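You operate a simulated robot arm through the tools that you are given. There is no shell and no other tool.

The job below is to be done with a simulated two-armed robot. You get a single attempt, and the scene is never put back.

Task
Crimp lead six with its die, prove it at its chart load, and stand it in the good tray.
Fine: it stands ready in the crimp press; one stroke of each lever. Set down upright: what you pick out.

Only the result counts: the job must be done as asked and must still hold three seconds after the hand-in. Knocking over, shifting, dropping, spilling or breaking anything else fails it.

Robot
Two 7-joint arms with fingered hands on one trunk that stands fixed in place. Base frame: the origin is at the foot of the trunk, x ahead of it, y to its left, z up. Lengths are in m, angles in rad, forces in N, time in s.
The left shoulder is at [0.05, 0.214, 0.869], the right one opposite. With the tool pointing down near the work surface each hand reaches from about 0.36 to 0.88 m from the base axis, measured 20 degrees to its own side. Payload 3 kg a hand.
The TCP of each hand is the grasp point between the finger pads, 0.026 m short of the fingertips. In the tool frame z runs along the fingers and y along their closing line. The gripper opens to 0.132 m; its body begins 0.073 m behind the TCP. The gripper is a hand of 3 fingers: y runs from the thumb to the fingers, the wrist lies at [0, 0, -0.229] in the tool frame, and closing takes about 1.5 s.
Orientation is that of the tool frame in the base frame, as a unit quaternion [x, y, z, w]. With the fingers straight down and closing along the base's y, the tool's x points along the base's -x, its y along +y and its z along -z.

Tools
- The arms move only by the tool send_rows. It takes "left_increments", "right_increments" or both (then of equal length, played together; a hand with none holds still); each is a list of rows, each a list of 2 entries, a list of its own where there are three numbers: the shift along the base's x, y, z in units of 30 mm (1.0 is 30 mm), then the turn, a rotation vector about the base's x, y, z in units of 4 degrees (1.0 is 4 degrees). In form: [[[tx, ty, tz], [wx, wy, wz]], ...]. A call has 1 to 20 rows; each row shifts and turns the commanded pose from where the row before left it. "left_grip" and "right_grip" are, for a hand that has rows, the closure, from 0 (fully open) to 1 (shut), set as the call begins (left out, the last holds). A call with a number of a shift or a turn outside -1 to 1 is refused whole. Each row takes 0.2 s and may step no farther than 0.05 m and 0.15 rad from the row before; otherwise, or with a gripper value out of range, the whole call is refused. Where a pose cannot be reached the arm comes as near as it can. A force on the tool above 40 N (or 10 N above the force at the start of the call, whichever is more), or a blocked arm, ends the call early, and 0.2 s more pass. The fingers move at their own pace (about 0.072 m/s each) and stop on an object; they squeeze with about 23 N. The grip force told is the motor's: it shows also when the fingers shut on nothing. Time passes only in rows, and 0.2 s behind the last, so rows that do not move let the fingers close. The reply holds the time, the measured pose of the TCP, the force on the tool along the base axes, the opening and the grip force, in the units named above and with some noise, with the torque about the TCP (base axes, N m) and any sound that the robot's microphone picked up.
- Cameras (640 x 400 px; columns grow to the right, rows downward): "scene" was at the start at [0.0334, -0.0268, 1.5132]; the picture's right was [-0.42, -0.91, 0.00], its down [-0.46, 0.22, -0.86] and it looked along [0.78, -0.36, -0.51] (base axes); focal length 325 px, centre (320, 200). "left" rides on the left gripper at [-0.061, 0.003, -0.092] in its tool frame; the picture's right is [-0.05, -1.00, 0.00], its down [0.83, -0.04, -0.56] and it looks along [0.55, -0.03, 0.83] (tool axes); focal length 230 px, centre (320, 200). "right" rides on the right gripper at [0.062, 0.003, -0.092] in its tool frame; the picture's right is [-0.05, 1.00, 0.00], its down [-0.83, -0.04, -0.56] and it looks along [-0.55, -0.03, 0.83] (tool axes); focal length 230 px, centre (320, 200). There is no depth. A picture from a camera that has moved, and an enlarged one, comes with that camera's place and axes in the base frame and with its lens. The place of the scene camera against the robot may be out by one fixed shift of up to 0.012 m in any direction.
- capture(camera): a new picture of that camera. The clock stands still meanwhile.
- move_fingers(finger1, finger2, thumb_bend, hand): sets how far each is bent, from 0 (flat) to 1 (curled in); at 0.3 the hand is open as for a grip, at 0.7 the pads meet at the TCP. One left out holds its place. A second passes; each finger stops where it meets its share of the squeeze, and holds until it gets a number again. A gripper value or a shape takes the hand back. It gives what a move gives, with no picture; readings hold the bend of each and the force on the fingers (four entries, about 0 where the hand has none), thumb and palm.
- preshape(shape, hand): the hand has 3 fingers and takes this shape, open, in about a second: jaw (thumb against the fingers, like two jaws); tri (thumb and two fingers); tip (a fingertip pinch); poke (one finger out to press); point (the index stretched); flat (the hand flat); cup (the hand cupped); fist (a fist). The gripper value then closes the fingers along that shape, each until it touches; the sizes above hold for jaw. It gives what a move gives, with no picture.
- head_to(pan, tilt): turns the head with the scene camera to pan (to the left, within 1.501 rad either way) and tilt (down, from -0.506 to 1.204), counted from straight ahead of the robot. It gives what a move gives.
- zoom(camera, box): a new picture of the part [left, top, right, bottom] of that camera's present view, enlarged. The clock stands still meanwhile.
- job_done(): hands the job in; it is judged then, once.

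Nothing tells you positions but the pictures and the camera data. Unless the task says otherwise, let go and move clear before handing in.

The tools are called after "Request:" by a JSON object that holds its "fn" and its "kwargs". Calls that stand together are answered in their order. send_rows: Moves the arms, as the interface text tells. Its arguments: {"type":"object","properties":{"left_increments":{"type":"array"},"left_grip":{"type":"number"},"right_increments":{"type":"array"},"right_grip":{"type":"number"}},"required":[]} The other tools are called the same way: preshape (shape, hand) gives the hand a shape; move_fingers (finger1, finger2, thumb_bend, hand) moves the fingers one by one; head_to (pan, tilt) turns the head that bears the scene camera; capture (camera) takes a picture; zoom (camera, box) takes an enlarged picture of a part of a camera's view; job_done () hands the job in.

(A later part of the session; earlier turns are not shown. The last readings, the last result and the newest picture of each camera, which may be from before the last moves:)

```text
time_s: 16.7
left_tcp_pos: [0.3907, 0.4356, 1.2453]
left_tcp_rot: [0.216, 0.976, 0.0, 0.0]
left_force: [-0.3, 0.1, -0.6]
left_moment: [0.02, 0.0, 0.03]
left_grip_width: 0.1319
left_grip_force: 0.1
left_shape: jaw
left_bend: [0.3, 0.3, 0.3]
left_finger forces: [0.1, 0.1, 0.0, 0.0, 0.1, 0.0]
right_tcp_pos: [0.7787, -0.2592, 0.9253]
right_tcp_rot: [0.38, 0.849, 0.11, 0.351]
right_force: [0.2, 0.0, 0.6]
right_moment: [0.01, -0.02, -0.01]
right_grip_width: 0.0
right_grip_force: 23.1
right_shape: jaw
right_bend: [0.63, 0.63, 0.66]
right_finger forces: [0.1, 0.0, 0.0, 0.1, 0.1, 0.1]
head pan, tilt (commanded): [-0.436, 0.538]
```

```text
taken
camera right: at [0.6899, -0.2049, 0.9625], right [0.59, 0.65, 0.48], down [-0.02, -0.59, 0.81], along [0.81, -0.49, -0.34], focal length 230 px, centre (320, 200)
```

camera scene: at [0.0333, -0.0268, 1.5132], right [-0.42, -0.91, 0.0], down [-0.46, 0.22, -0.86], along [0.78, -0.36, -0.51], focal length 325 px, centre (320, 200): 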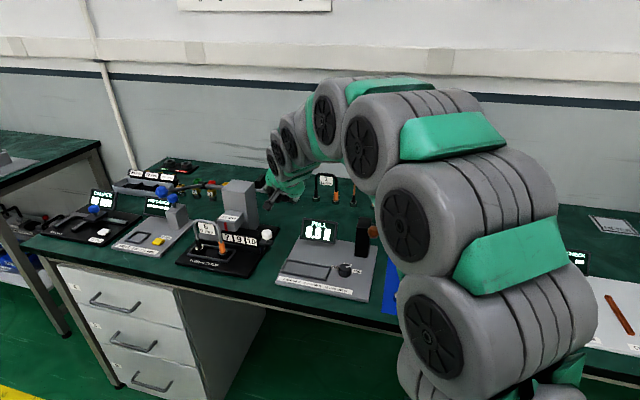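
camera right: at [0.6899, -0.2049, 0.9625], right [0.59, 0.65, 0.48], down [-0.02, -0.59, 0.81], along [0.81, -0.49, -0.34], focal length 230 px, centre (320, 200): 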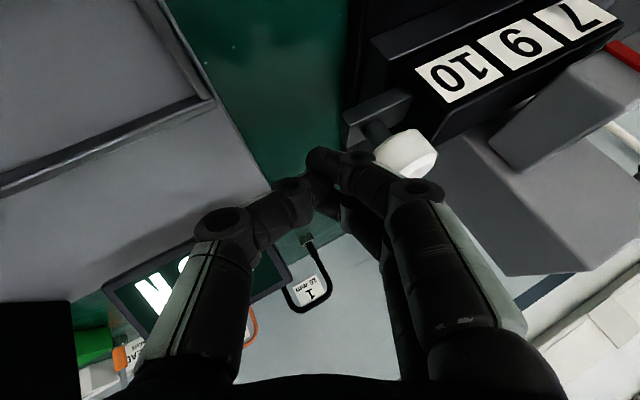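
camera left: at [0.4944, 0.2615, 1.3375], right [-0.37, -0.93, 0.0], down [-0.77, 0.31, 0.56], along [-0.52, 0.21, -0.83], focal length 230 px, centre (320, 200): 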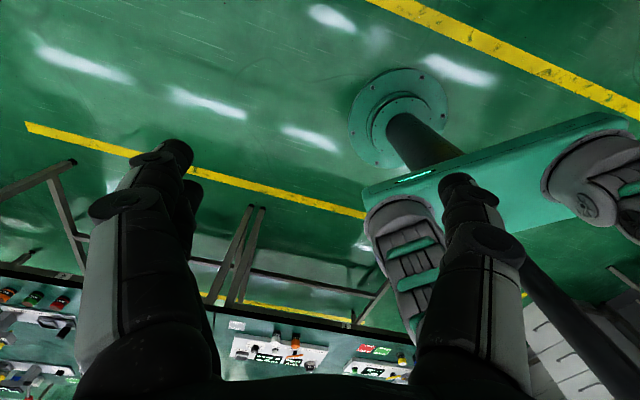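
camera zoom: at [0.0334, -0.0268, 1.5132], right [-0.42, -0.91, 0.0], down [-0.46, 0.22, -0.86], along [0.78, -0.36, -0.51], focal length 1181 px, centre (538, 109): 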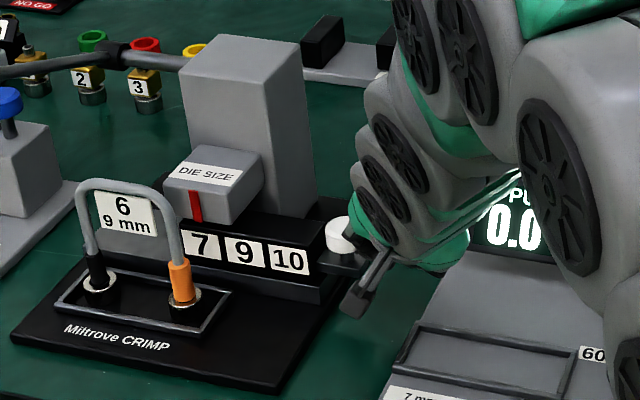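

Request:
{"fn": "send_rows", "kwargs": {"right_increments": [[[0.106, 0.128, 0], [0, 0, 0]], [[0.106, 0.128, 0], [0, 0, 0]], [[0.106, 0.128, 0], [0, 0, 0]]]}}

Request:
{"fn": "zoom", "kwargs": {"camera": "scene", "box": [190, 170, 330, 280]}}

Request:
{"fn": "capture", "kwargs": {"camera": "right"}}

```text
time_s: 17.5
left_tcp_pos: [0.3909, 0.4349, 1.2428]
left_tcp_rot: [0.216, 0.976, 0.001, 0.001]
left_force: [0.1, -0.2, -0.4]
left_moment: [-0.02, -0.01, -0.01]
left_grip_width: 0.1319
left_grip_force: 0.1
left_shape: jaw
left_bend: [0.3, 0.3, 0.3]
left_finger forces: [0.1, 0.2, 0.0, 0.1, 0.1, 0.0]
right_tcp_pos: [0.7892, -0.2488, 0.9254]
right_tcp_rot: [0.381, 0.848, 0.11, 0.351]
right_force: [0.3, -0.2, 0.3]
right_moment: [0.02, 0.03, 0.0]
right_grip_width: 0.0
right_grip_force: 23.8
right_shape: jaw
right_bend: [0.63, 0.63, 0.66]
right_finger forces: [1.3, 0.0, 0.0, 0.0, 0.1, 0.0]
head pan, tilt (commanded): [-0.436, 0.538]
```

```text
3.64 times, centred on (260, 225) of scene
camera zoom: at [0.0333, -0.0268, 1.5132], right [-0.42, -0.91, 0.0], down [-0.46, 0.22, -0.86], along [0.78, -0.36, -0.51], focal length 1181 px, centre (538, 109)
```

zoom: 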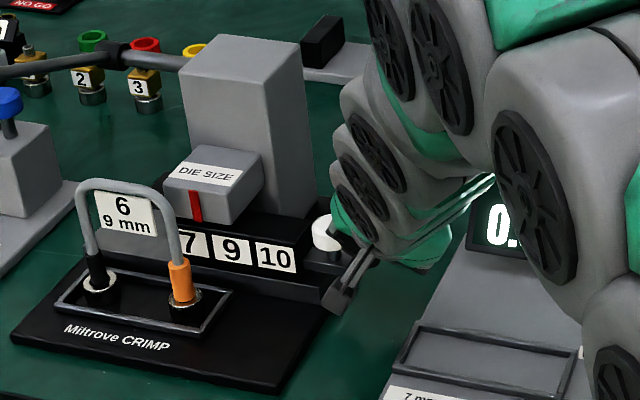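

```text
taken
camera right: at [0.6992, -0.1942, 0.9627], right [0.59, 0.65, 0.48], down [-0.02, -0.59, 0.81], along [0.81, -0.49, -0.34], focal length 230 px, centre (320, 200)
```

right: 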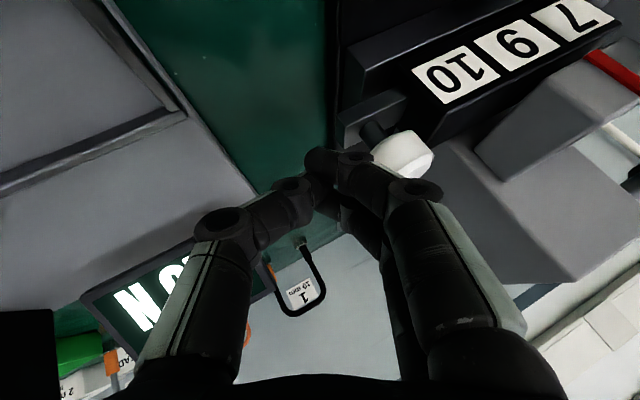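

The slide is moving with the finger; about a quarter of the pitch is done. I'll continue.

Request:
{"fn": "send_rows", "kwargs": {"right_increments": [[[0.106, 0.128, 0], [0, 0, 0]], [[0.106, 0.128, 0], [0, 0, 0]], [[0.106, 0.128, 0], [0, 0, 0]], [[0.106, 0.128, 0], [0, 0, 0]], [[0.085, 0.103, 0], [0, 0, 0]]]}}

Request:
{"fn": "zoom", "kwargs": {"camera": "scene", "box": [200, 200, 270, 260]}}

Request:
{"fn": "capture", "kwargs": {"camera": "right"}}

```text
time_s: 18.7
left_tcp_pos: [0.3896, 0.4373, 1.2438]
left_tcp_rot: [0.215, 0.977, 0.0, 0.0]
left_force: [0.1, 0.2, -0.3]
left_moment: [0.01, 0.04, -0.02]
left_grip_width: 0.1318
left_grip_force: 0.0
left_shape: jaw
left_bend: [0.3, 0.3, 0.3]
left_finger forces: [0.0, 0.0, 0.0, 0.0, 0.0, 0.1]
right_tcp_pos: [0.8037, -0.2288, 0.924]
right_tcp_rot: [0.381, 0.849, 0.11, 0.35]
right_force: [-0.2, -0.1, -0.1]
right_moment: [-0.01, -0.02, -0.02]
right_grip_width: 0.0
right_grip_force: 23.4
right_shape: jaw
right_bend: [0.63, 0.63, 0.66]
right_finger forces: [0.3, 0.0, 0.0, 0.1, 0.0, 0.0]
head pan, tilt (commanded): [-0.436, 0.538]
```

```text
6.67 times, centred on (235, 230) of scene
camera zoom: at [0.0334, -0.0268, 1.5132], right [-0.42, -0.91, 0.0], down [-0.46, 0.22, -0.86], along [0.78, -0.36, -0.51], focal length 2165 px, centre (887, 0)
```

zoom: 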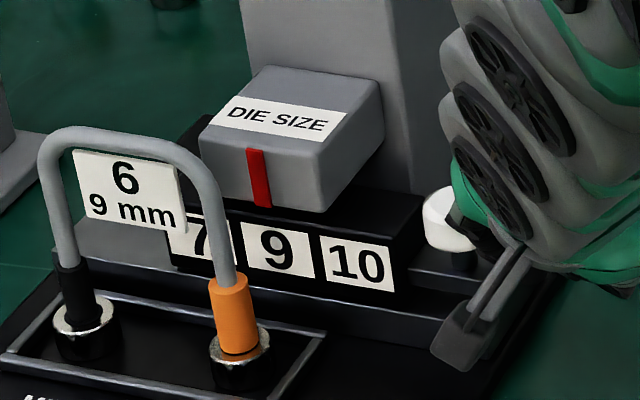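

```text
taken
camera right: at [0.7138, -0.1752, 0.9617], right [0.59, 0.65, 0.48], down [-0.01, -0.59, 0.81], along [0.81, -0.49, -0.34], focal length 230 px, centre (320, 200)
```

right: 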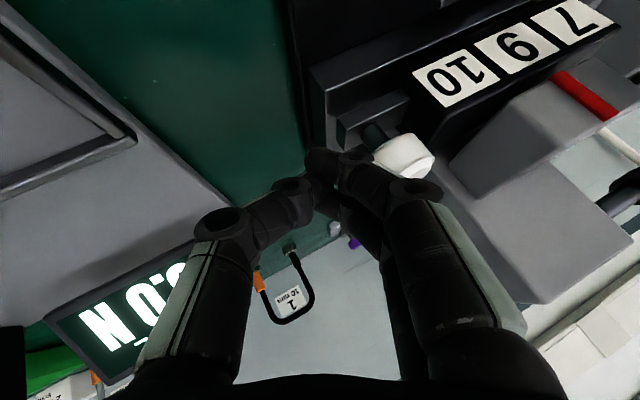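

Request:
{"fn": "send_rows", "kwargs": {"right_increments": [[[0.045, 0.055, 0], [0, 0, 0]], [[0.045, 0.055, 0], [0, 0, 0]], [[0, 0, 0], [0, 0, 0]]]}}

Request:
{"fn": "zoom", "kwargs": {"camera": "scene", "box": [200, 200, 270, 260]}}

```text
time_s: 19.5
left_tcp_pos: [0.3902, 0.4355, 1.2439]
left_tcp_rot: [0.216, 0.976, 0.0, 0.0]
left_force: [-0.3, -0.2, 0.2]
left_moment: [-0.02, -0.02, 0.0]
left_grip_width: 0.1319
left_grip_force: 0.0
left_shape: jaw
left_bend: [0.3, 0.3, 0.3]
left_finger forces: [0.0, 0.0, 0.0, 0.0, 0.1, 0.1]
right_tcp_pos: [0.8071, -0.2263, 0.925]
right_tcp_rot: [0.379, 0.849, 0.111, 0.351]
right_force: [-1.4, -0.7, -0.6]
right_moment: [0.01, -0.02, 0.0]
right_grip_width: 0.0
right_grip_force: 22.9
right_shape: jaw
right_bend: [0.63, 0.63, 0.66]
right_finger forces: [0.2, 0.0, 0.1, 0.1, 0.1, 0.0]
head pan, tilt (commanded): [-0.436, 0.538]
```

```text
6.67 times, centred on (235, 230) of scene
camera zoom: at [0.0334, -0.0268, 1.5132], right [-0.42, -0.91, 0.0], down [-0.46, 0.22, -0.86], along [0.78, -0.36, -0.51], focal length 2165 px, centre (887, 0)
```

zoom: 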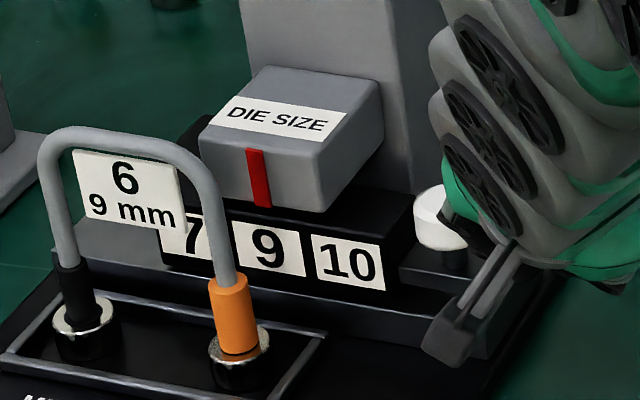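

The 9 now lies where the 7 was, right under the red mark. I'll back off to the right and rise, then check that it stays.

Request:
{"fn": "send_rows", "kwargs": {"right_increments": [[[-0.27, -0.33, 0], [0, 0, 0]], [[-0.27, -0.33, 0], [0, 0, 0]], [[-0.27, -0.33, 0], [0, 0, 0]], [[0, 0, 0.9], [0, 0, 0]], [[0, 0, 0.9], [0, 0, 0]], [[0, 0, 0.9], [0, 0, 0]], [[0, 0, 0.9], [0, 0, 0]], [[0, 0, 0.9], [0, 0, 0]]]}}

Request:
{"fn": "zoom", "kwargs": {"camera": "scene", "box": [200, 200, 270, 260]}}

Request:
{"fn": "zoom", "kwargs": {"camera": "scene", "box": [120, 150, 270, 270]}}

Request:
{"fn": "capture", "kwargs": {"camera": "right"}}

```text
time_s: 21.3
left_tcp_pos: [0.3905, 0.4354, 1.2448]
left_tcp_rot: [0.216, 0.976, 0.001, 0.0]
left_force: [0.5, -0.1, 0.2]
left_moment: [0.0, 0.01, 0.02]
left_grip_width: 0.132
left_grip_force: 0.0
left_shape: jaw
left_bend: [0.3, 0.3, 0.3]
left_finger forces: [0.1, 0.0, 0.0, 0.0, 0.0, 0.0]
right_tcp_pos: [0.7816, -0.2561, 1.0604]
right_tcp_rot: [0.38, 0.849, 0.112, 0.35]
right_force: [0.2, -0.6, 0.0]
right_moment: [-0.01, 0.0, 0.02]
right_grip_width: 0.0
right_grip_force: 22.5
right_shape: jaw
right_bend: [0.63, 0.63, 0.66]
right_finger forces: [0.0, 0.1, 0.0, 0.0, 0.0, 0.1]
head pan, tilt (commanded): [-0.436, 0.538]
```

```text
6.67 times, centred on (235, 230) of scene
camera zoom: at [0.0333, -0.0268, 1.5132], right [-0.42, -0.91, 0.0], down [-0.46, 0.22, -0.86], along [0.78, -0.36, -0.51], focal length 2165 px, centre (887, 0)
```

zoom: 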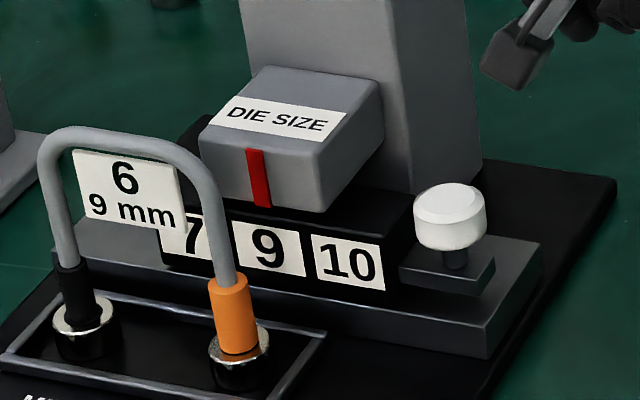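

```text
3.33 times, centred on (195, 210) of scene
camera zoom: at [0.0333, -0.0268, 1.5132], right [-0.42, -0.91, 0.0], down [-0.46, 0.22, -0.86], along [0.78, -0.36, -0.51], focal length 1082 px, centre (737, 167)
```

zoom: 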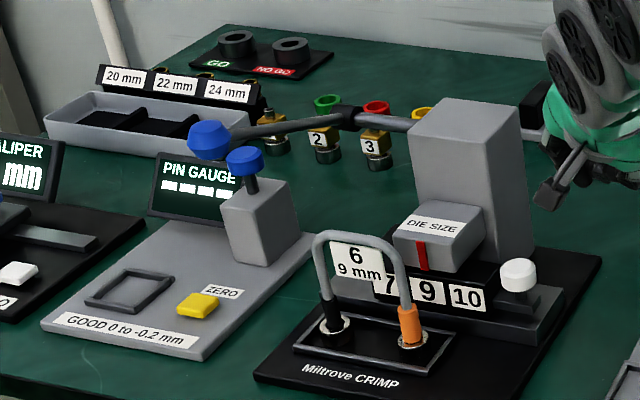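

```text
taken
camera right: at [0.6916, -0.2019, 1.0977], right [0.59, 0.65, 0.48], down [-0.01, -0.59, 0.81], along [0.81, -0.49, -0.34], focal length 230 px, centre (320, 200)
```

right: 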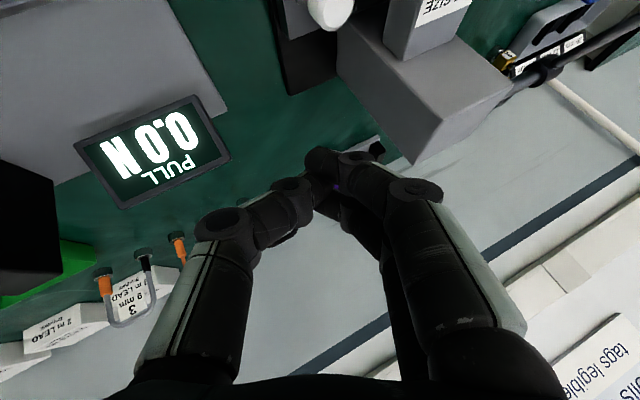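

The die is set at 9 and holding. Next is the crimp lever: its blue ball is near (0.957, 0.027, 1.055). I'll retract the right hand and bring the left hand in front of the ball, tilted forward with its jaw part closed.

Request:
{"fn": "send_rows", "kwargs": {"right_increments": [[[-0.83, -0.5, 0.3], [0, 0, 0]], [[-0.83, -0.5, 0.3], [0, 0, 0]], [[-0.83, -0.5, 0.3], [0, 0, 0]], [[-0.83, -0.5, 0.3], [0, 0, 0]], [[-0.83, -0.5, 0.3], [0, 0, 0]], [[-0.83, -0.5, 0.3], [0, 0, 0]]]}}

Request:
{"fn": "send_rows", "kwargs": {"left_increments": [[[0.79, -0.61, -0.15], [-0.394, -0.85, 0]], [[0.79, -0.61, -0.15], [-0.394, -0.85, 0]], [[0.79, -0.61, -0.15], [-0.394, -0.85, 0]], [[0.79, -0.61, -0.15], [-0.394, -0.85, 0]], [[0.79, -0.61, -0.15], [-0.394, -0.85, 0]], [[0.79, -0.61, -0.15], [-0.394, -0.85, 0]], [[0.79, -0.61, -0.15], [-0.394, -0.85, 0]], [[0.79, -0.61, -0.15], [-0.394, -0.85, 0]], [[0.79, -0.61, -0.15], [-0.394, -0.85, 0]], [[0.79, -0.61, -0.15], [-0.394, -0.85, 0]], [[0.79, -0.61, -0.15], [-0.394, -0.85, 0]], [[0.79, -0.61, -0.15], [-0.394, -0.85, 0]]], "left_grip": 0.4}}

Request:
{"fn": "capture", "kwargs": {"camera": "left"}}

Request:
{"fn": "capture", "kwargs": {"camera": "scene"}}

```text
time_s: 22.7
left_tcp_pos: [0.3897, 0.4365, 1.2432]
left_tcp_rot: [0.216, 0.976, -0.001, 0.001]
left_force: [0.0, 0.3, -0.9]
left_moment: [0.06, 0.0, 0.0]
left_grip_width: 0.1317
left_grip_force: 0.0
left_shape: jaw
left_bend: [0.3, 0.3, 0.3]
left_finger forces: [0.0, 0.0, 0.0, 0.1, 0.1, 0.0]
right_tcp_pos: [0.6312, -0.348, 1.115]
right_tcp_rot: [0.381, 0.849, 0.11, 0.35]
right_force: [-0.2, -0.4, -1.1]
right_moment: [-0.02, -0.01, 0.0]
right_grip_width: 0.0
right_grip_force: 23.1
right_shape: jaw
right_bend: [0.63, 0.63, 0.66]
right_finger forces: [0.0, 0.0, 0.0, 0.0, 0.1, 0.0]
head pan, tilt (commanded): [-0.436, 0.538]
```

```text
time_s: 25.3
left_tcp_pos: [0.6754, 0.215, 1.1921]
left_tcp_rot: [0.199, 0.902, -0.082, 0.375]
left_force: [-1.0, 0.2, -0.4]
left_moment: [0.05, -0.01, -0.01]
left_grip_width: 0.0797
left_grip_force: 0.0
left_shape: jaw
left_bend: [0.71, 0.71, 0.71]
left_finger forces: [0.1, 0.0, 0.0, 0.0, 0.1, 0.1]
right_tcp_pos: [0.6323, -0.3454, 1.1144]
right_tcp_rot: [0.381, 0.849, 0.111, 0.35]
right_force: [-0.7, -0.3, 0.6]
right_moment: [-0.03, -0.03, 0.03]
right_grip_width: 0.0
right_grip_force: 23.2
right_shape: jaw
right_bend: [0.63, 0.63, 0.66]
right_finger forces: [0.0, 0.1, 0.1, 0.0, 0.1, 0.0]
head pan, tilt (commanded): [-0.436, 0.538]
```

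```text
taken
camera left: at [0.6571, 0.2262, 1.3004], right [-0.39, -0.92, 0.04], down [-0.91, 0.37, -0.2], along [0.17, -0.11, -0.98], focal length 230 px, centre (320, 200)
```

left: 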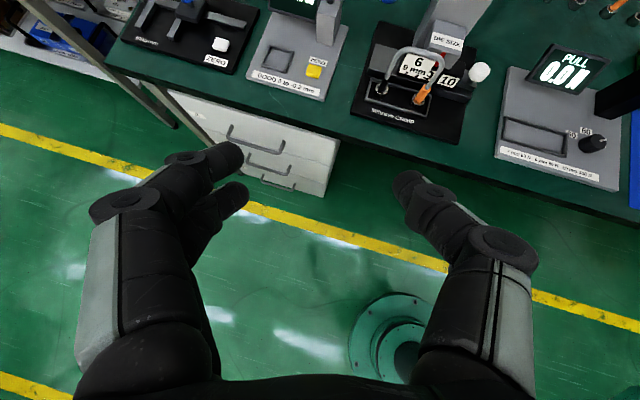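

```text
taken
camera scene: at [0.0334, -0.0267, 1.5132], right [-0.42, -0.91, 0.0], down [-0.46, 0.22, -0.86], along [0.78, -0.36, -0.51], focal length 325 px, centre (320, 200)
```

scene: 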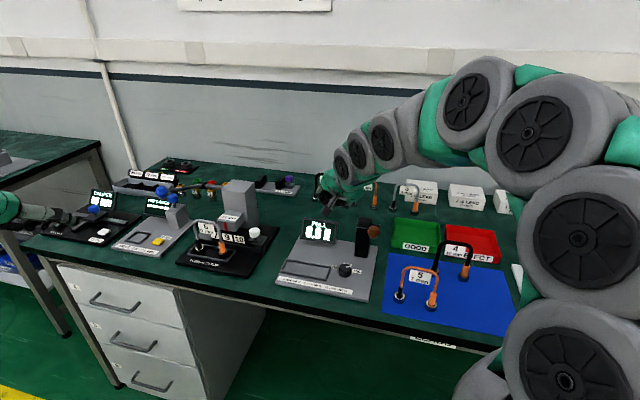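

Request:
{"fn": "send_rows", "kwargs": {"left_increments": [[[0.79, -0.61, -0.15], [-0.394, -0.85, 0]], [[0.79, -0.61, -0.15], [-0.394, -0.85, 0]], [[0.79, -0.61, -0.15], [-0.394, -0.85, 0]], [[0.79, -0.61, -0.15], [-0.394, -0.85, 0]], [[0.6, -0.45, -0.1], [-0.394, -0.85, 0]], [[0.6, -0.45, -0.1], [-0.394, -0.85, 0]], [[0.3, -0.2, -0.1], [-0.394, -0.85, 0]], [[0.3, -0.2, -0.1], [-0.394, -0.85, 0]]]}}

Request:
{"fn": "capture", "kwargs": {"camera": "left"}}

Request:
{"fn": "capture", "kwargs": {"camera": "scene"}}

```text
time_s: 27.1
left_tcp_pos: [0.8232, 0.1028, 1.1622]
left_tcp_rot: [0.171, 0.775, -0.132, 0.594]
left_force: [0.3, -0.5, 0.6]
left_moment: [0.01, -0.01, 0.0]
left_grip_width: 0.0799
left_grip_force: 0.1
left_shape: jaw
left_bend: [0.71, 0.71, 0.71]
left_finger forces: [0.1, 0.0, 0.0, 0.1, 0.0, 0.0]
right_tcp_pos: [0.6312, -0.3475, 1.1158]
right_tcp_rot: [0.379, 0.849, 0.111, 0.351]
right_force: [-0.9, 0.0, -0.2]
right_moment: [-0.01, -0.02, -0.03]
right_grip_width: 0.0
right_grip_force: 22.6
right_shape: jaw
right_bend: [0.63, 0.63, 0.66]
right_finger forces: [0.0, 0.0, 0.1, 0.0, 0.0, 0.1]
head pan, tilt (commanded): [-0.436, 0.538]
```

```text
taken
camera left: at [0.7594, 0.1361, 1.2447], right [-0.41, -0.91, 0.05], down [-0.7, 0.28, -0.66], along [0.59, -0.3, -0.75], focal length 230 px, centre (320, 200)
```

left: 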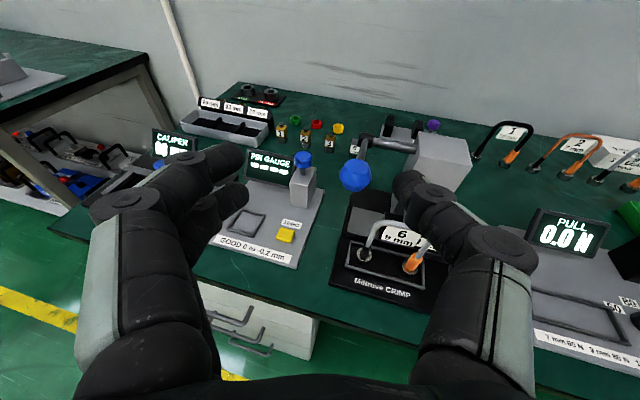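

```text
taken
camera scene: at [0.0334, -0.0267, 1.5132], right [-0.42, -0.91, 0.0], down [-0.46, 0.22, -0.86], along [0.78, -0.36, -0.51], focal length 325 px, centre (320, 200)
```

scene: 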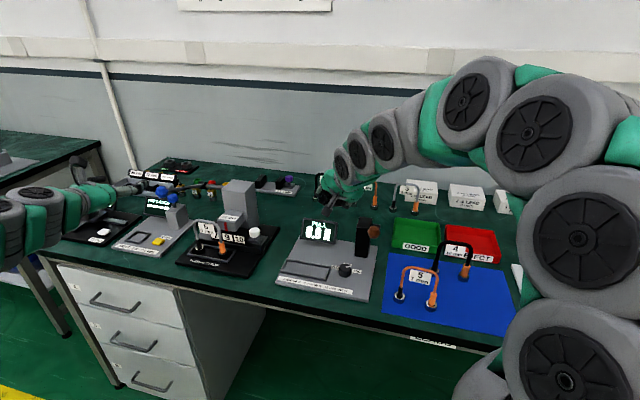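

Request:
{"fn": "zoom", "kwargs": {"camera": "left", "box": [280, 100, 480, 300]}}

Request:
{"fn": "zoom", "kwargs": {"camera": "left", "box": [320, 120, 420, 200]}}

```text
2.00 times, centred on (380, 200) of left
camera zoom: at [0.7594, 0.1361, 1.2447], right [-0.41, -0.91, 0.05], down [-0.7, 0.28, -0.66], along [0.59, -0.3, -0.75], focal length 460 px, centre (200, 200)
```

zoom: 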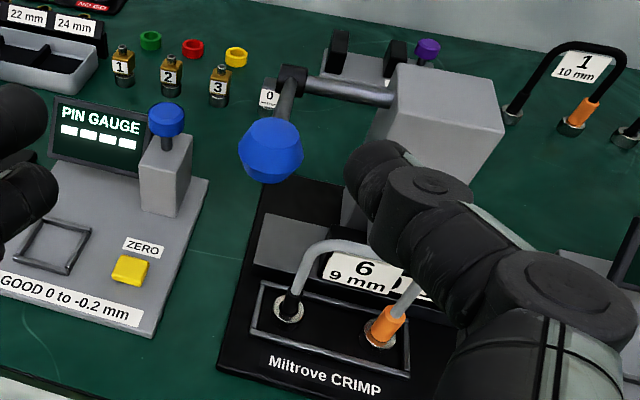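

```text
5.00 times, centred on (370, 160) of left
camera zoom: at [0.7594, 0.1361, 1.2447], right [-0.41, -0.91, 0.05], down [-0.7, 0.28, -0.66], along [0.59, -0.3, -0.75], focal length 1150 px, centre (70, 400)
```

zoom: 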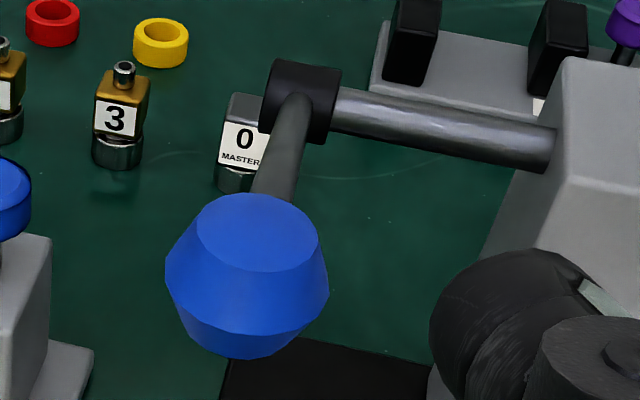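

I now have a sharp fix from the left camera: ball at about (0.897, 0.025, 1.089), hub at (1.037, -0.092, 1.015), so the lever points toward me at about 22° above level. I'll close the left hand and roll it so its two fingers lie side by side underneath, to bear down on the ball.

Request:
{"fn": "send_rows", "kwargs": {"left_increments": [[[0, 0, 0], [-1, 0.466, 0.297]], [[0, 0, 0], [-1, 0.466, 0.297]], [[0, 0, 0], [-1, 0.466, 0.297]], [[0, 0, 0], [-1, 0.466, 0.297]], [[0, 0, 0], [-1, 0.466, 0.297]], [[0, 0, 0], [-1, 0.466, 0.297]], [[0, 0, 0], [-1, 0.466, 0.297]], [[0, 0, 0], [-1, 0.466, 0.297]], [[0, 0, 0], [-1, 0.466, 0.297]], [[0, 0, 0], [-1, 0.466, 0.297]]], "left_grip": 1.0}}

Request:
{"fn": "capture", "kwargs": {"camera": "left"}}

Request:
{"fn": "capture", "kwargs": {"camera": "scene"}}

```text
time_s: 29.3
left_tcp_pos: [0.8244, 0.1016, 1.1618]
left_tcp_rot: [-0.143, 0.78, -0.352, 0.497]
left_force: [0.7, 0.6, -0.1]
left_moment: [-0.03, -0.02, 0.01]
left_grip_width: 0.0001
left_grip_force: 23.1
left_shape: jaw
left_bend: [0.63, 0.63, 0.66]
left_finger forces: [0.0, 0.0, 0.1, 0.1, 0.0, 0.0]
right_tcp_pos: [0.6318, -0.348, 1.116]
right_tcp_rot: [0.381, 0.849, 0.111, 0.35]
right_force: [-1.3, 0.0, 0.2]
right_moment: [-0.04, 0.01, -0.01]
right_grip_width: 0.0
right_grip_force: 22.9
right_shape: jaw
right_bend: [0.63, 0.63, 0.66]
right_finger forces: [0.0, 0.1, 0.1, 0.0, 0.0, 0.0]
head pan, tilt (commanded): [-0.436, 0.538]
```

```text
taken
camera left: at [0.7736, 0.1762, 1.2244], right [-0.1, -0.68, 0.73], down [-0.88, -0.28, -0.38], along [0.47, -0.68, -0.57], focal length 230 px, centre (320, 200)
```

left: 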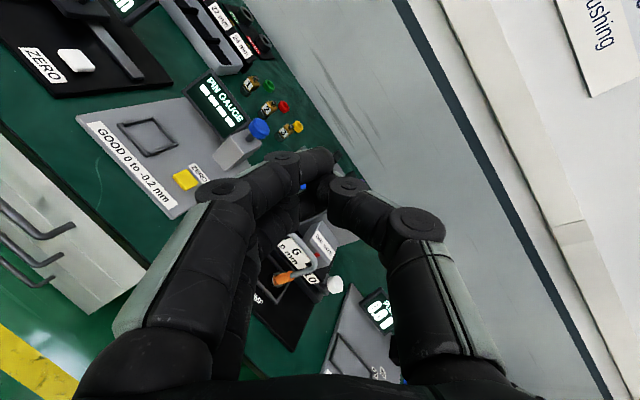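

```text
taken
camera scene: at [0.0334, -0.0268, 1.5132], right [-0.42, -0.91, 0.0], down [-0.46, 0.22, -0.86], along [0.78, -0.36, -0.51], focal length 325 px, centre (320, 200)
```

scene: 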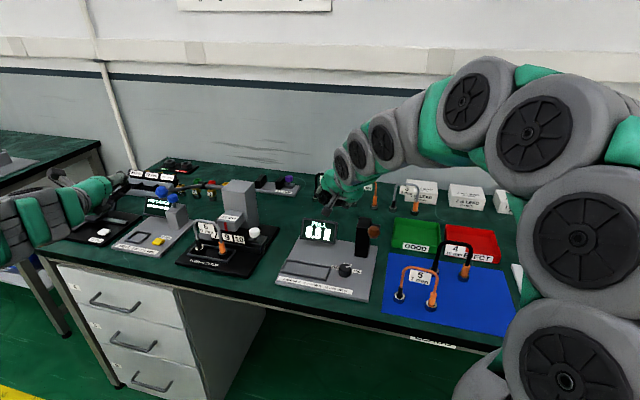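

Request:
{"fn": "send_rows", "kwargs": {"left_increments": [[[0, 0, 0], [-1, 0.466, 0.297]], [[0, 0, 0], [-1, 0.466, 0.297]], [[0, 0, 0], [-1, 0.466, 0.297]], [[0, 0, 0], [-1, 0.466, 0.297]], [[0, 0, 0], [-1, 0.466, 0.297]], [[0, 0, 0], [-1, 0.466, 0.297]], [[0, 0, 0], [-1, 0.466, 0.297]], [[0, 0, 0], [-1, 0.466, 0.297]], [[0, 0, 0], [-1, 0.466, 0.297]], [[0, 0, 0], [-1, 0.466, 0.297]], [[0, 0, 0], [0.394, 0.85, 0]], [[0, 0, 0], [0.394, 0.85, 0]], [[0, 0, 0], [0.394, 0.85, 0]], [[0, 0, 0], [0.394, 0.85, 0]]]}}

Request:
{"fn": "capture", "kwargs": {"camera": "left"}}

Request:
{"fn": "capture", "kwargs": {"camera": "scene"}}

```text
time_s: 32.3
left_tcp_pos: [0.8231, 0.1024, 1.1609]
left_tcp_rot: [-0.476, 0.725, -0.422, 0.263]
left_force: [0.3, -0.3, 0.0]
left_moment: [-0.01, 0.02, 0.0]
left_grip_width: 0.0
left_grip_force: 22.7
left_shape: jaw
left_bend: [0.63, 0.63, 0.66]
left_finger forces: [0.1, 0.0, 0.0, 0.0, 0.0, 0.1]
right_tcp_pos: [0.6327, -0.3481, 1.1163]
right_tcp_rot: [0.38, 0.849, 0.111, 0.351]
right_force: [0.3, -0.1, 0.1]
right_moment: [0.02, 0.0, 0.01]
right_grip_width: 0.0
right_grip_force: 23.0
right_shape: jaw
right_bend: [0.63, 0.63, 0.66]
right_finger forces: [0.0, 0.1, 0.1, 0.0, 0.0, 0.0]
head pan, tilt (commanded): [-0.436, 0.538]
```

```text
taken
camera left: at [0.7758, 0.1916, 1.2025], right [0.49, -0.14, 0.86], down [-0.75, -0.56, 0.33], along [0.44, -0.81, -0.38], focal length 230 px, centre (320, 200)
```

left: 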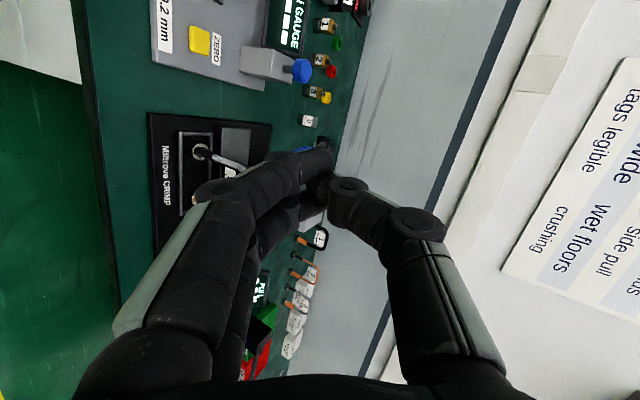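

```text
taken
camera scene: at [0.0334, -0.0268, 1.5132], right [-0.42, -0.91, 0.0], down [-0.46, 0.22, -0.86], along [0.78, -0.36, -0.51], focal length 325 px, centre (320, 200)
```

scene: 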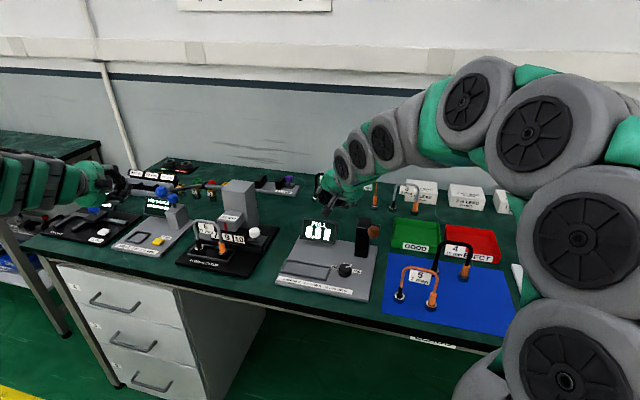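

The hand is rolled with the two fingers underneath. I'll move it over the ball horizontally (about 3 cm above its top) and check from the scene camera.

Request:
{"fn": "send_rows", "kwargs": {"left_increments": [[[0.73, -0.65, 0], [0, 0, 0]], [[0.73, -0.65, 0], [0, 0, 0]], [[0.73, -0.65, 0], [0, 0, 0]], [[0.73, -0.65, 0], [0, 0, 0]]]}}

Request:
{"fn": "zoom", "kwargs": {"camera": "scene", "box": [90, 130, 270, 270]}}

Request:
{"fn": "capture", "kwargs": {"camera": "left"}}

```text
time_s: 33.3
left_tcp_pos: [0.9116, 0.025, 1.1623]
left_tcp_rot: [-0.476, 0.724, -0.424, 0.264]
left_force: [0.3, -0.3, -0.4]
left_moment: [0.0, 0.0, 0.04]
left_grip_width: 0.0
left_grip_force: 23.2
left_shape: jaw
left_bend: [0.63, 0.63, 0.66]
left_finger forces: [0.0, 0.0, 0.1, 0.0, 0.0, 0.1]
right_tcp_pos: [0.6322, -0.3475, 1.1151]
right_tcp_rot: [0.38, 0.849, 0.111, 0.35]
right_force: [-0.4, -0.9, -0.8]
right_moment: [0.03, 0.0, -0.02]
right_grip_width: 0.0
right_grip_force: 23.1
right_shape: jaw
right_bend: [0.63, 0.63, 0.66]
right_finger forces: [0.0, 0.1, 0.0, 0.1, 0.0, 0.1]
head pan, tilt (commanded): [-0.436, 0.538]
```

```text
2.86 times, centred on (180, 200) of scene
camera zoom: at [0.0334, -0.0268, 1.5132], right [-0.42, -0.91, 0.0], down [-0.46, 0.22, -0.86], along [0.78, -0.36, -0.51], focal length 928 px, centre (720, 200)
```

zoom: 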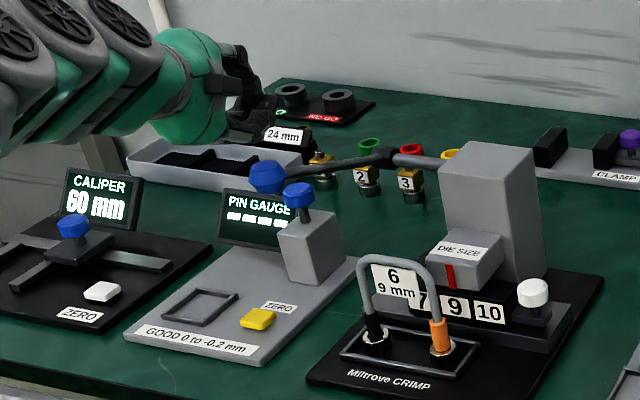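

```text
taken
camera left: at [0.8643, 0.115, 1.2033], right [0.49, -0.14, 0.86], down [-0.76, -0.56, 0.33], along [0.44, -0.81, -0.38], focal length 230 px, centre (320, 200)
```

left: 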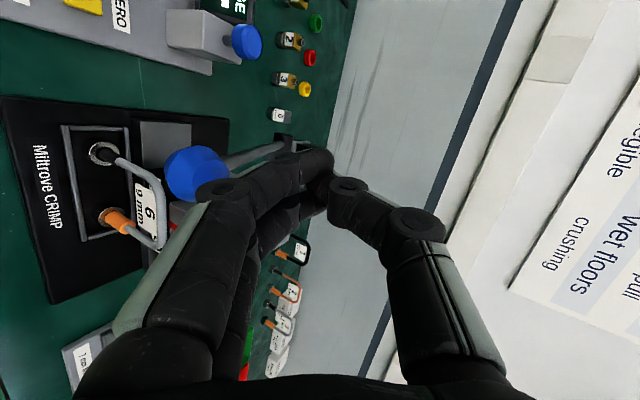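

The fingers are right above the ball. I'll come down to contact and start pressing it along its arc.

Request:
{"fn": "send_rows", "kwargs": {"left_increments": [[[0, 0, -0.5], [0, 0, 0]], [[0, 0, -0.5], [0, 0, 0]], [[-0.097, 0.08, -0.44], [0, 0, 0]]]}}

Request:
{"fn": "zoom", "kwargs": {"camera": "scene", "box": [90, 130, 270, 270]}}

Request:
{"fn": "capture", "kwargs": {"camera": "left"}}

```text
time_s: 34.1
left_tcp_pos: [0.909, 0.0275, 1.1181]
left_tcp_rot: [-0.475, 0.725, -0.424, 0.264]
left_force: [-0.6, 0.0, 3.9]
left_moment: [-0.03, 0.07, -0.03]
left_grip_width: 0.0
left_grip_force: 23.1
left_shape: jaw
left_bend: [0.63, 0.63, 0.66]
left_finger forces: [0.1, 4.2, 0.0, 0.0, 0.0, 0.1]
right_tcp_pos: [0.6335, -0.3482, 1.1157]
right_tcp_rot: [0.38, 0.849, 0.11, 0.35]
right_force: [-0.2, 0.4, -0.7]
right_moment: [-0.03, 0.01, 0.0]
right_grip_width: 0.0
right_grip_force: 23.0
right_shape: jaw
right_bend: [0.63, 0.63, 0.66]
right_finger forces: [0.0, 0.1, 0.1, 0.1, 0.0, 0.0]
head pan, tilt (commanded): [-0.436, 0.538]
```

```text
2.86 times, centred on (180, 200) of scene
camera zoom: at [0.0333, -0.0268, 1.5132], right [-0.42, -0.91, 0.0], down [-0.46, 0.22, -0.86], along [0.78, -0.36, -0.51], focal length 928 px, centre (720, 200)
```

zoom: 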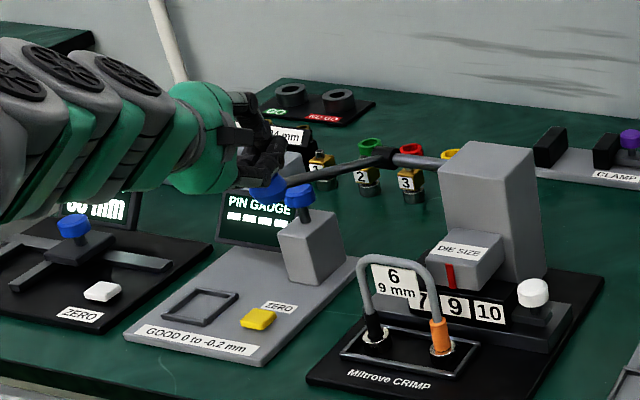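

```text
taken
camera left: at [0.8612, 0.1173, 1.1598], right [0.49, -0.14, 0.86], down [-0.76, -0.56, 0.33], along [0.44, -0.81, -0.38], focal length 230 px, centre (320, 200)
```

left: 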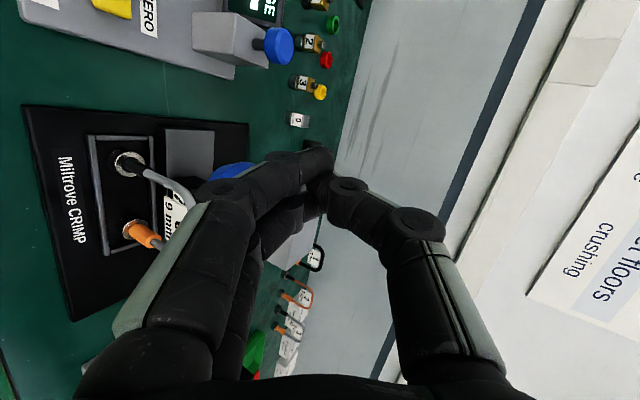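

Contact is made on the ball and the lever is starting to move. I'll continue down along the arc, centring the hand slightly.

Request:
{"fn": "send_rows", "kwargs": {"left_increments": [[[-0.14, 0.03, -0.44], [0, 0, 0]], [[-0.14, 0.03, -0.44], [0, 0, 0]], [[-0.03, 0.02, -0.4], [0, 0, 0]], [[-0.02, 0.02, -0.4], [0, 0, 0]]]}}

Request:
{"fn": "zoom", "kwargs": {"camera": "scene", "box": [90, 130, 270, 270]}}

```text
time_s: 35.1
left_tcp_pos: [0.8995, 0.0302, 1.0699]
left_tcp_rot: [-0.475, 0.724, -0.425, 0.264]
left_force: [1.1, 5.1, 6.6]
left_moment: [0.18, 0.03, -0.07]
left_grip_width: 0.0002
left_grip_force: 23.1
left_shape: jaw
left_bend: [0.63, 0.63, 0.66]
left_finger forces: [6.9, 1.5, 0.0, 0.0, 0.0, 0.0]
right_tcp_pos: [0.632, -0.3487, 1.1149]
right_tcp_rot: [0.379, 0.849, 0.111, 0.351]
right_force: [-0.3, 0.0, -0.4]
right_moment: [0.0, 0.0, 0.01]
right_grip_width: 0.0001
right_grip_force: 22.9
right_shape: jaw
right_bend: [0.63, 0.63, 0.66]
right_finger forces: [0.1, 0.1, 0.0, 0.0, 0.0, 0.0]
head pan, tilt (commanded): [-0.436, 0.538]
```

```text
2.86 times, centred on (180, 200) of scene
camera zoom: at [0.0333, -0.0267, 1.5132], right [-0.42, -0.91, 0.0], down [-0.46, 0.22, -0.86], along [0.78, -0.36, -0.51], focal length 928 px, centre (720, 200)
```

zoom: 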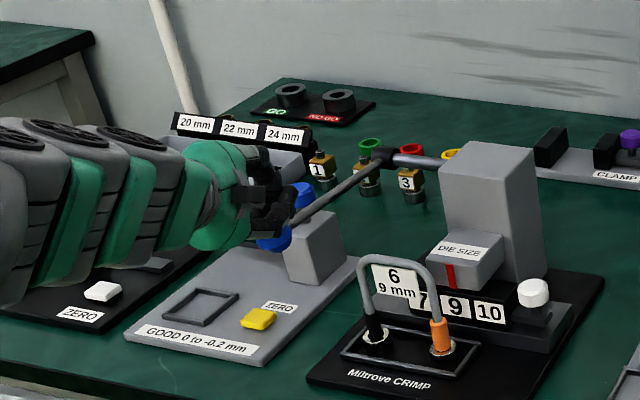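

Request:
{"fn": "send_rows", "kwargs": {"left_increments": [[[0, 0, -0.4], [0, 0, 0]], [[0, 0, -0.4], [0, 0, 0]], [[0.02, -0.02, -0.4], [0, 0, 0]], [[0.05, -0.04, -0.4], [0, 0, 0]]]}}

Request:
{"fn": "zoom", "kwargs": {"camera": "scene", "box": [90, 130, 270, 270]}}

Request:
{"fn": "capture", "kwargs": {"camera": "left"}}

```text
time_s: 36.1
left_tcp_pos: [0.9014, 0.0275, 1.0194]
left_tcp_rot: [-0.475, 0.724, -0.424, 0.264]
left_force: [-1.0, 4.5, 9.1]
left_moment: [0.15, 0.15, -0.07]
left_grip_width: 0.0001
left_grip_force: 23.4
left_shape: jaw
left_bend: [0.63, 0.63, 0.66]
left_finger forces: [6.4, 4.0, 0.0, 0.0, 0.0, 0.1]
right_tcp_pos: [0.6325, -0.3474, 1.1161]
right_tcp_rot: [0.38, 0.849, 0.11, 0.351]
right_force: [0.1, 0.5, -1.3]
right_moment: [-0.04, 0.02, -0.01]
right_grip_width: 0.0
right_grip_force: 23.0
right_shape: jaw
right_bend: [0.63, 0.63, 0.66]
right_finger forces: [0.0, 0.0, 0.1, 0.0, 0.0, 0.1]
head pan, tilt (commanded): [-0.436, 0.538]
```

```text
2.86 times, centred on (180, 200) of scene
camera zoom: at [0.0332, -0.0267, 1.5132], right [-0.42, -0.91, 0.0], down [-0.46, 0.22, -0.86], along [0.78, -0.36, -0.51], focal length 928 px, centre (720, 200)
```

zoom: 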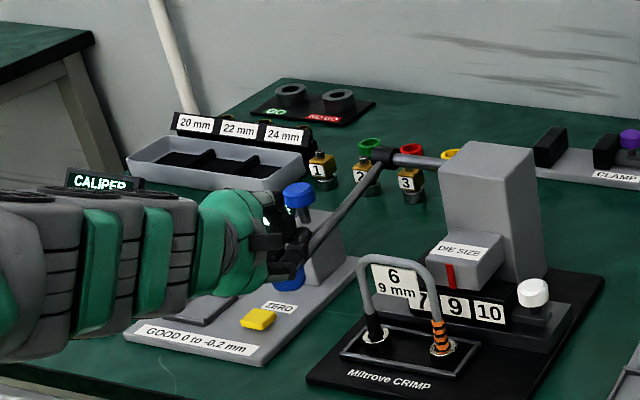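

```text
taken
camera left: at [0.8541, 0.1176, 1.0612], right [0.49, -0.14, 0.86], down [-0.76, -0.56, 0.33], along [0.44, -0.81, -0.38], focal length 230 px, centre (320, 200)
```

left: 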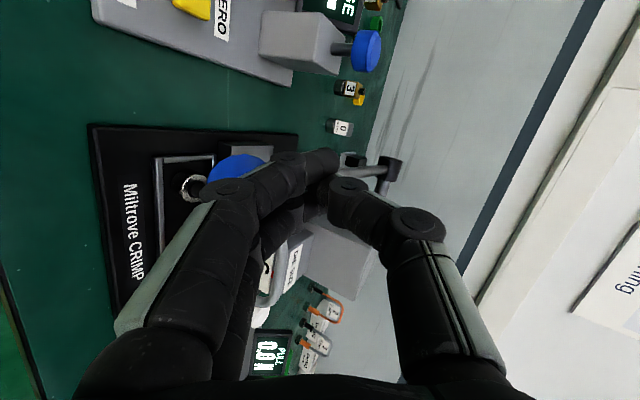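

Request:
{"fn": "zoom", "kwargs": {"camera": "scene", "box": [195, 205, 255, 265]}}

```text
6.67 times, centred on (225, 235) of scene
camera zoom: at [0.0332, -0.0267, 1.5132], right [-0.42, -0.91, 0.0], down [-0.46, 0.22, -0.86], along [0.78, -0.36, -0.51], focal length 2165 px, centre (953, -33)
```

zoom: 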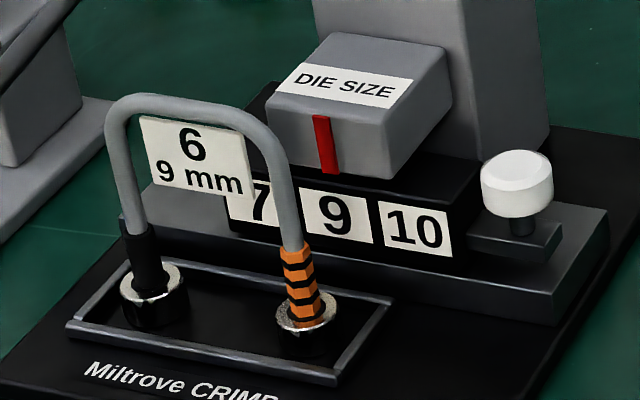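

The crimp bands now show on lead six's orange boot, so the stroke has taken effect with 9 under the mark. I'll let the lever rise by lifting the hand back along the arc.

Request:
{"fn": "send_rows", "kwargs": {"left_increments": [[[-0.05, 0.04, 0.4], [0, 0, 0]], [[-0.02, 0.02, 0.4], [0, 0, 0]], [[0, 0, 0.4], [0, 0, 0]], [[0, 0, 0.4], [0, 0, 0]], [[0.03, -0.02, 0.4], [0, 0, 0]], [[0.05, -0.04, 0.4], [0, 0, 0]], [[0.1, -0.08, 0.44], [0, 0, 0]], [[0.1, -0.08, 0.44], [0, 0, 0]], [[0.05, 0, 0.5], [0, 0, 0]], [[0, 0, 0.7], [0, 0, 0]]]}}

Request:
{"fn": "zoom", "kwargs": {"camera": "scene", "box": [90, 130, 270, 270]}}

```text
time_s: 38.3
left_tcp_pos: [0.91, 0.0232, 1.1543]
left_tcp_rot: [-0.475, 0.724, -0.424, 0.264]
left_force: [-0.7, 0.3, -0.4]
left_moment: [-0.01, -0.01, 0.0]
left_grip_width: 0.0
left_grip_force: 23.0
left_shape: jaw
left_bend: [0.63, 0.63, 0.66]
left_finger forces: [0.1, 0.0, 0.0, 0.0, 0.1, 0.0]
right_tcp_pos: [0.6328, -0.3477, 1.1151]
right_tcp_rot: [0.379, 0.849, 0.111, 0.35]
right_force: [0.0, -0.3, 0.2]
right_moment: [0.0, -0.01, -0.01]
right_grip_width: 0.0
right_grip_force: 23.2
right_shape: jaw
right_bend: [0.63, 0.63, 0.66]
right_finger forces: [0.0, 0.0, 0.0, 0.0, 0.0, 0.0]
head pan, tilt (commanded): [-0.436, 0.538]
```

```text
2.86 times, centred on (180, 200) of scene
camera zoom: at [0.0334, -0.0268, 1.5132], right [-0.42, -0.91, 0.0], down [-0.46, 0.22, -0.86], along [0.78, -0.36, -0.51], focal length 928 px, centre (720, 200)
```

zoom: 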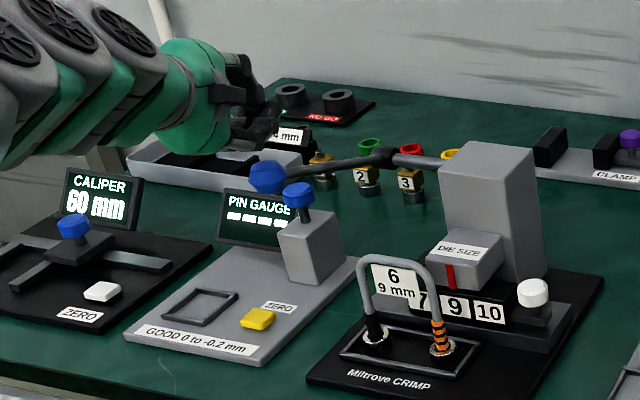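

The lever sprang back to its rest position after one stroke. I'll retract the left hand well away.

Request:
{"fn": "send_rows", "kwargs": {"left_increments": [[[0, 0, 0.8], [0, 0, 0]], [[-0.6, 0.5, 0.5], [0, 0, 0]], [[-0.8, 0.65, 0.2], [0, 0, 0]], [[-0.8, 0.65, 0.2], [0, 0, 0]], [[-0.8, 0.65, 0.1], [0, 0, 0]], [[-0.8, 0.65, 0.1], [0, 0, 0]], [[-0.8, 0.65, 0], [0, 0, 0]], [[-0.8, 0.65, 0], [0, 0, 0]], [[-0.8, 0.65, 0], [0, 0, 0]], [[-0.8, 0.65, 0], [0, 0, 0]], [[-0.8, 0.65, 0], [0, 0, 0]], [[-0.8, 0.65, 0], [0, 0, 0]]]}}

Request:
{"fn": "capture", "kwargs": {"camera": "scene"}}

Request:
{"fn": "capture", "kwargs": {"camera": "right"}}

```text
time_s: 40.9
left_tcp_pos: [0.6489, 0.2306, 1.2097]
left_tcp_rot: [-0.476, 0.724, -0.424, 0.263]
left_force: [0.0, -0.3, 0.4]
left_moment: [-0.02, 0.03, -0.02]
left_grip_width: 0.0002
left_grip_force: 22.8
left_shape: jaw
left_bend: [0.63, 0.63, 0.66]
left_finger forces: [0.1, 0.0, 0.0, 0.1, 0.0, 0.0]
right_tcp_pos: [0.6319, -0.3486, 1.1152]
right_tcp_rot: [0.38, 0.849, 0.111, 0.35]
right_force: [0.1, -0.5, 0.3]
right_moment: [-0.04, 0.01, 0.02]
right_grip_width: 0.0
right_grip_force: 22.8
right_shape: jaw
right_bend: [0.63, 0.63, 0.66]
right_finger forces: [0.0, 0.0, 0.0, 0.0, 0.0, 0.0]
head pan, tilt (commanded): [-0.436, 0.538]
```

```text
taken
camera scene: at [0.0333, -0.0268, 1.5132], right [-0.42, -0.91, 0.0], down [-0.46, 0.22, -0.86], along [0.78, -0.36, -0.51], focal length 325 px, centre (320, 200)
```

scene: 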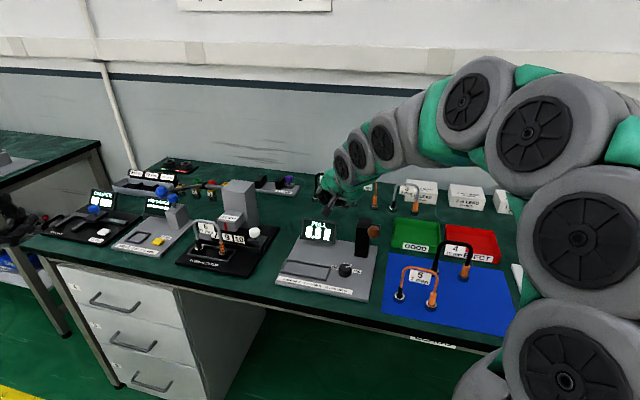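

```text
taken
camera right: at [0.5424, -0.2933, 1.1525], right [0.59, 0.65, 0.48], down [-0.01, -0.59, 0.81], along [0.81, -0.49, -0.34], focal length 230 px, centre (320, 200)
```

right: 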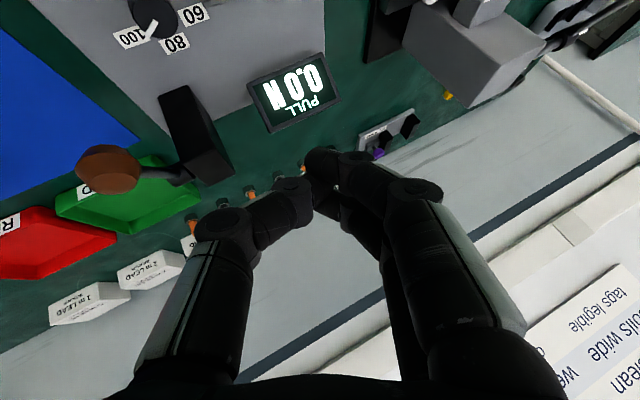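

Lead six is crimped. Next is the tester dial, which still points at 100 and must read 80. I'll level the right hand high above the tester and move the left hand farther back meanwhile.

Request:
{"fn": "send_rows", "kwargs": {"left_increments": [[[-0.45, 0.4, 0.07], [0, 0, 0]], [[-0.45, 0.4, 0.07], [0, 0, 0]], [[-0.45, 0.4, 0.07], [0, 0, 0]], [[-0.45, 0.4, 0.07], [0, 0, 0]], [[-0.45, 0.4, 0.07], [0, 0, 0]], [[-0.45, 0.4, 0.07], [0, 0, 0]], [[-0.45, 0.4, 0.07], [0, 0, 0]], [[-0.45, 0.4, 0.07], [0, 0, 0]], [[-0.45, 0.4, 0.07], [0, 0, 0]], [[-0.45, 0.4, 0.07], [0, 0, 0]], [[-0.45, 0.4, 0.07], [0, 0, 0]], [[-0.45, 0.4, 0.07], [0, 0, 0]], [[-0.45, 0.4, 0.07], [0, 0, 0]], [[-0.45, 0.4, 0.07], [0, 0, 0]], [[-0.45, 0.4, 0.07], [0, 0, 0]]], "right_increments": [[[0, 0, 0.4], [-0.743, 0.614, 0]], [[0, 0, 0.4], [-0.743, 0.614, 0]], [[0, 0, 0.4], [-0.743, 0.614, 0]], [[0, 0, 0.4], [-0.743, 0.614, 0]], [[0, 0, 0.4], [-0.743, 0.614, 0]], [[0, 0, 0.4], [-0.743, 0.614, 0]], [[0, 0, 0.4], [-0.743, 0.614, 0]], [[0, 0, 0], [0.697, 0.843, 0]], [[0, 0, 0], [0.697, 0.843, 0]], [[0, 0, 0], [0.697, 0.843, 0]], [[0, 0, 0], [0.697, 0.843, 0]], [[0, 0, 0], [0.697, 0.843, 0]], [[0, 0, 0], [0.697, 0.843, 0]], [[0, 0, 0], [0.697, 0.843, 0]], [[0, 0, 0], [0.697, 0.843, 0]]]}}

Request:
{"fn": "capture", "kwargs": {"camera": "right"}}

Request:
{"fn": "capture", "kwargs": {"camera": "scene"}}

```text
time_s: 44.1
left_tcp_pos: [0.4473, 0.4118, 1.2431]
left_tcp_rot: [-0.475, 0.725, -0.424, 0.264]
left_force: [0.1, -0.2, -0.5]
left_moment: [-0.01, -0.03, 0.01]
left_grip_width: 0.0
left_grip_force: 23.2
left_shape: jaw
left_bend: [0.63, 0.63, 0.66]
left_finger forces: [0.0, 0.0, 0.1, 0.1, 0.0, 0.0]
right_tcp_pos: [0.63, -0.3472, 1.1854]
right_tcp_rot: [0.339, 0.941, 0.0, -0.001]
right_force: [0.2, -0.5, 0.3]
right_moment: [-0.01, 0.03, 0.0]
right_grip_width: 0.0
right_grip_force: 23.2
right_shape: jaw
right_bend: [0.63, 0.63, 0.66]
right_finger forces: [0.1, 0.1, 0.0, 0.1, 0.1, 0.0]
right hand out of reach, approached as far as the arm can: row 15
head pan, tilt (commanded): [-0.436, 0.538]
```

```text
taken
camera right: at [0.5851, -0.3048, 1.2772], right [0.68, 0.74, 0.0], down [0.61, -0.56, 0.55], along [0.41, -0.37, -0.83], focal length 230 px, centre (320, 200)
```

right: 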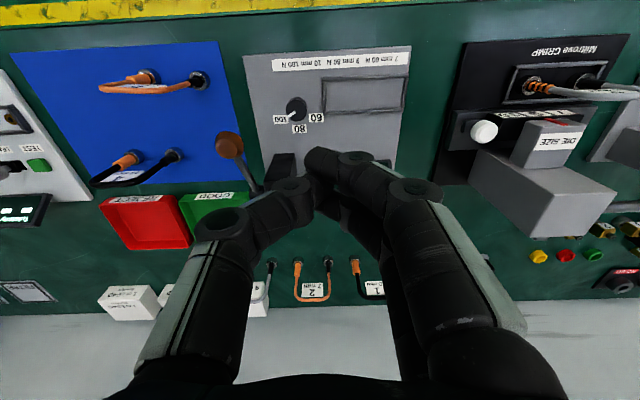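

```text
taken
camera scene: at [0.0334, -0.0268, 1.5132], right [-0.42, -0.91, 0.0], down [-0.46, 0.22, -0.86], along [0.78, -0.36, -0.51], focal length 325 px, centre (320, 200)
```

scene: 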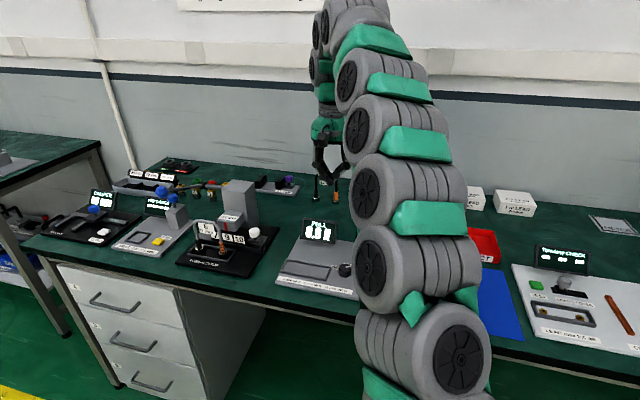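

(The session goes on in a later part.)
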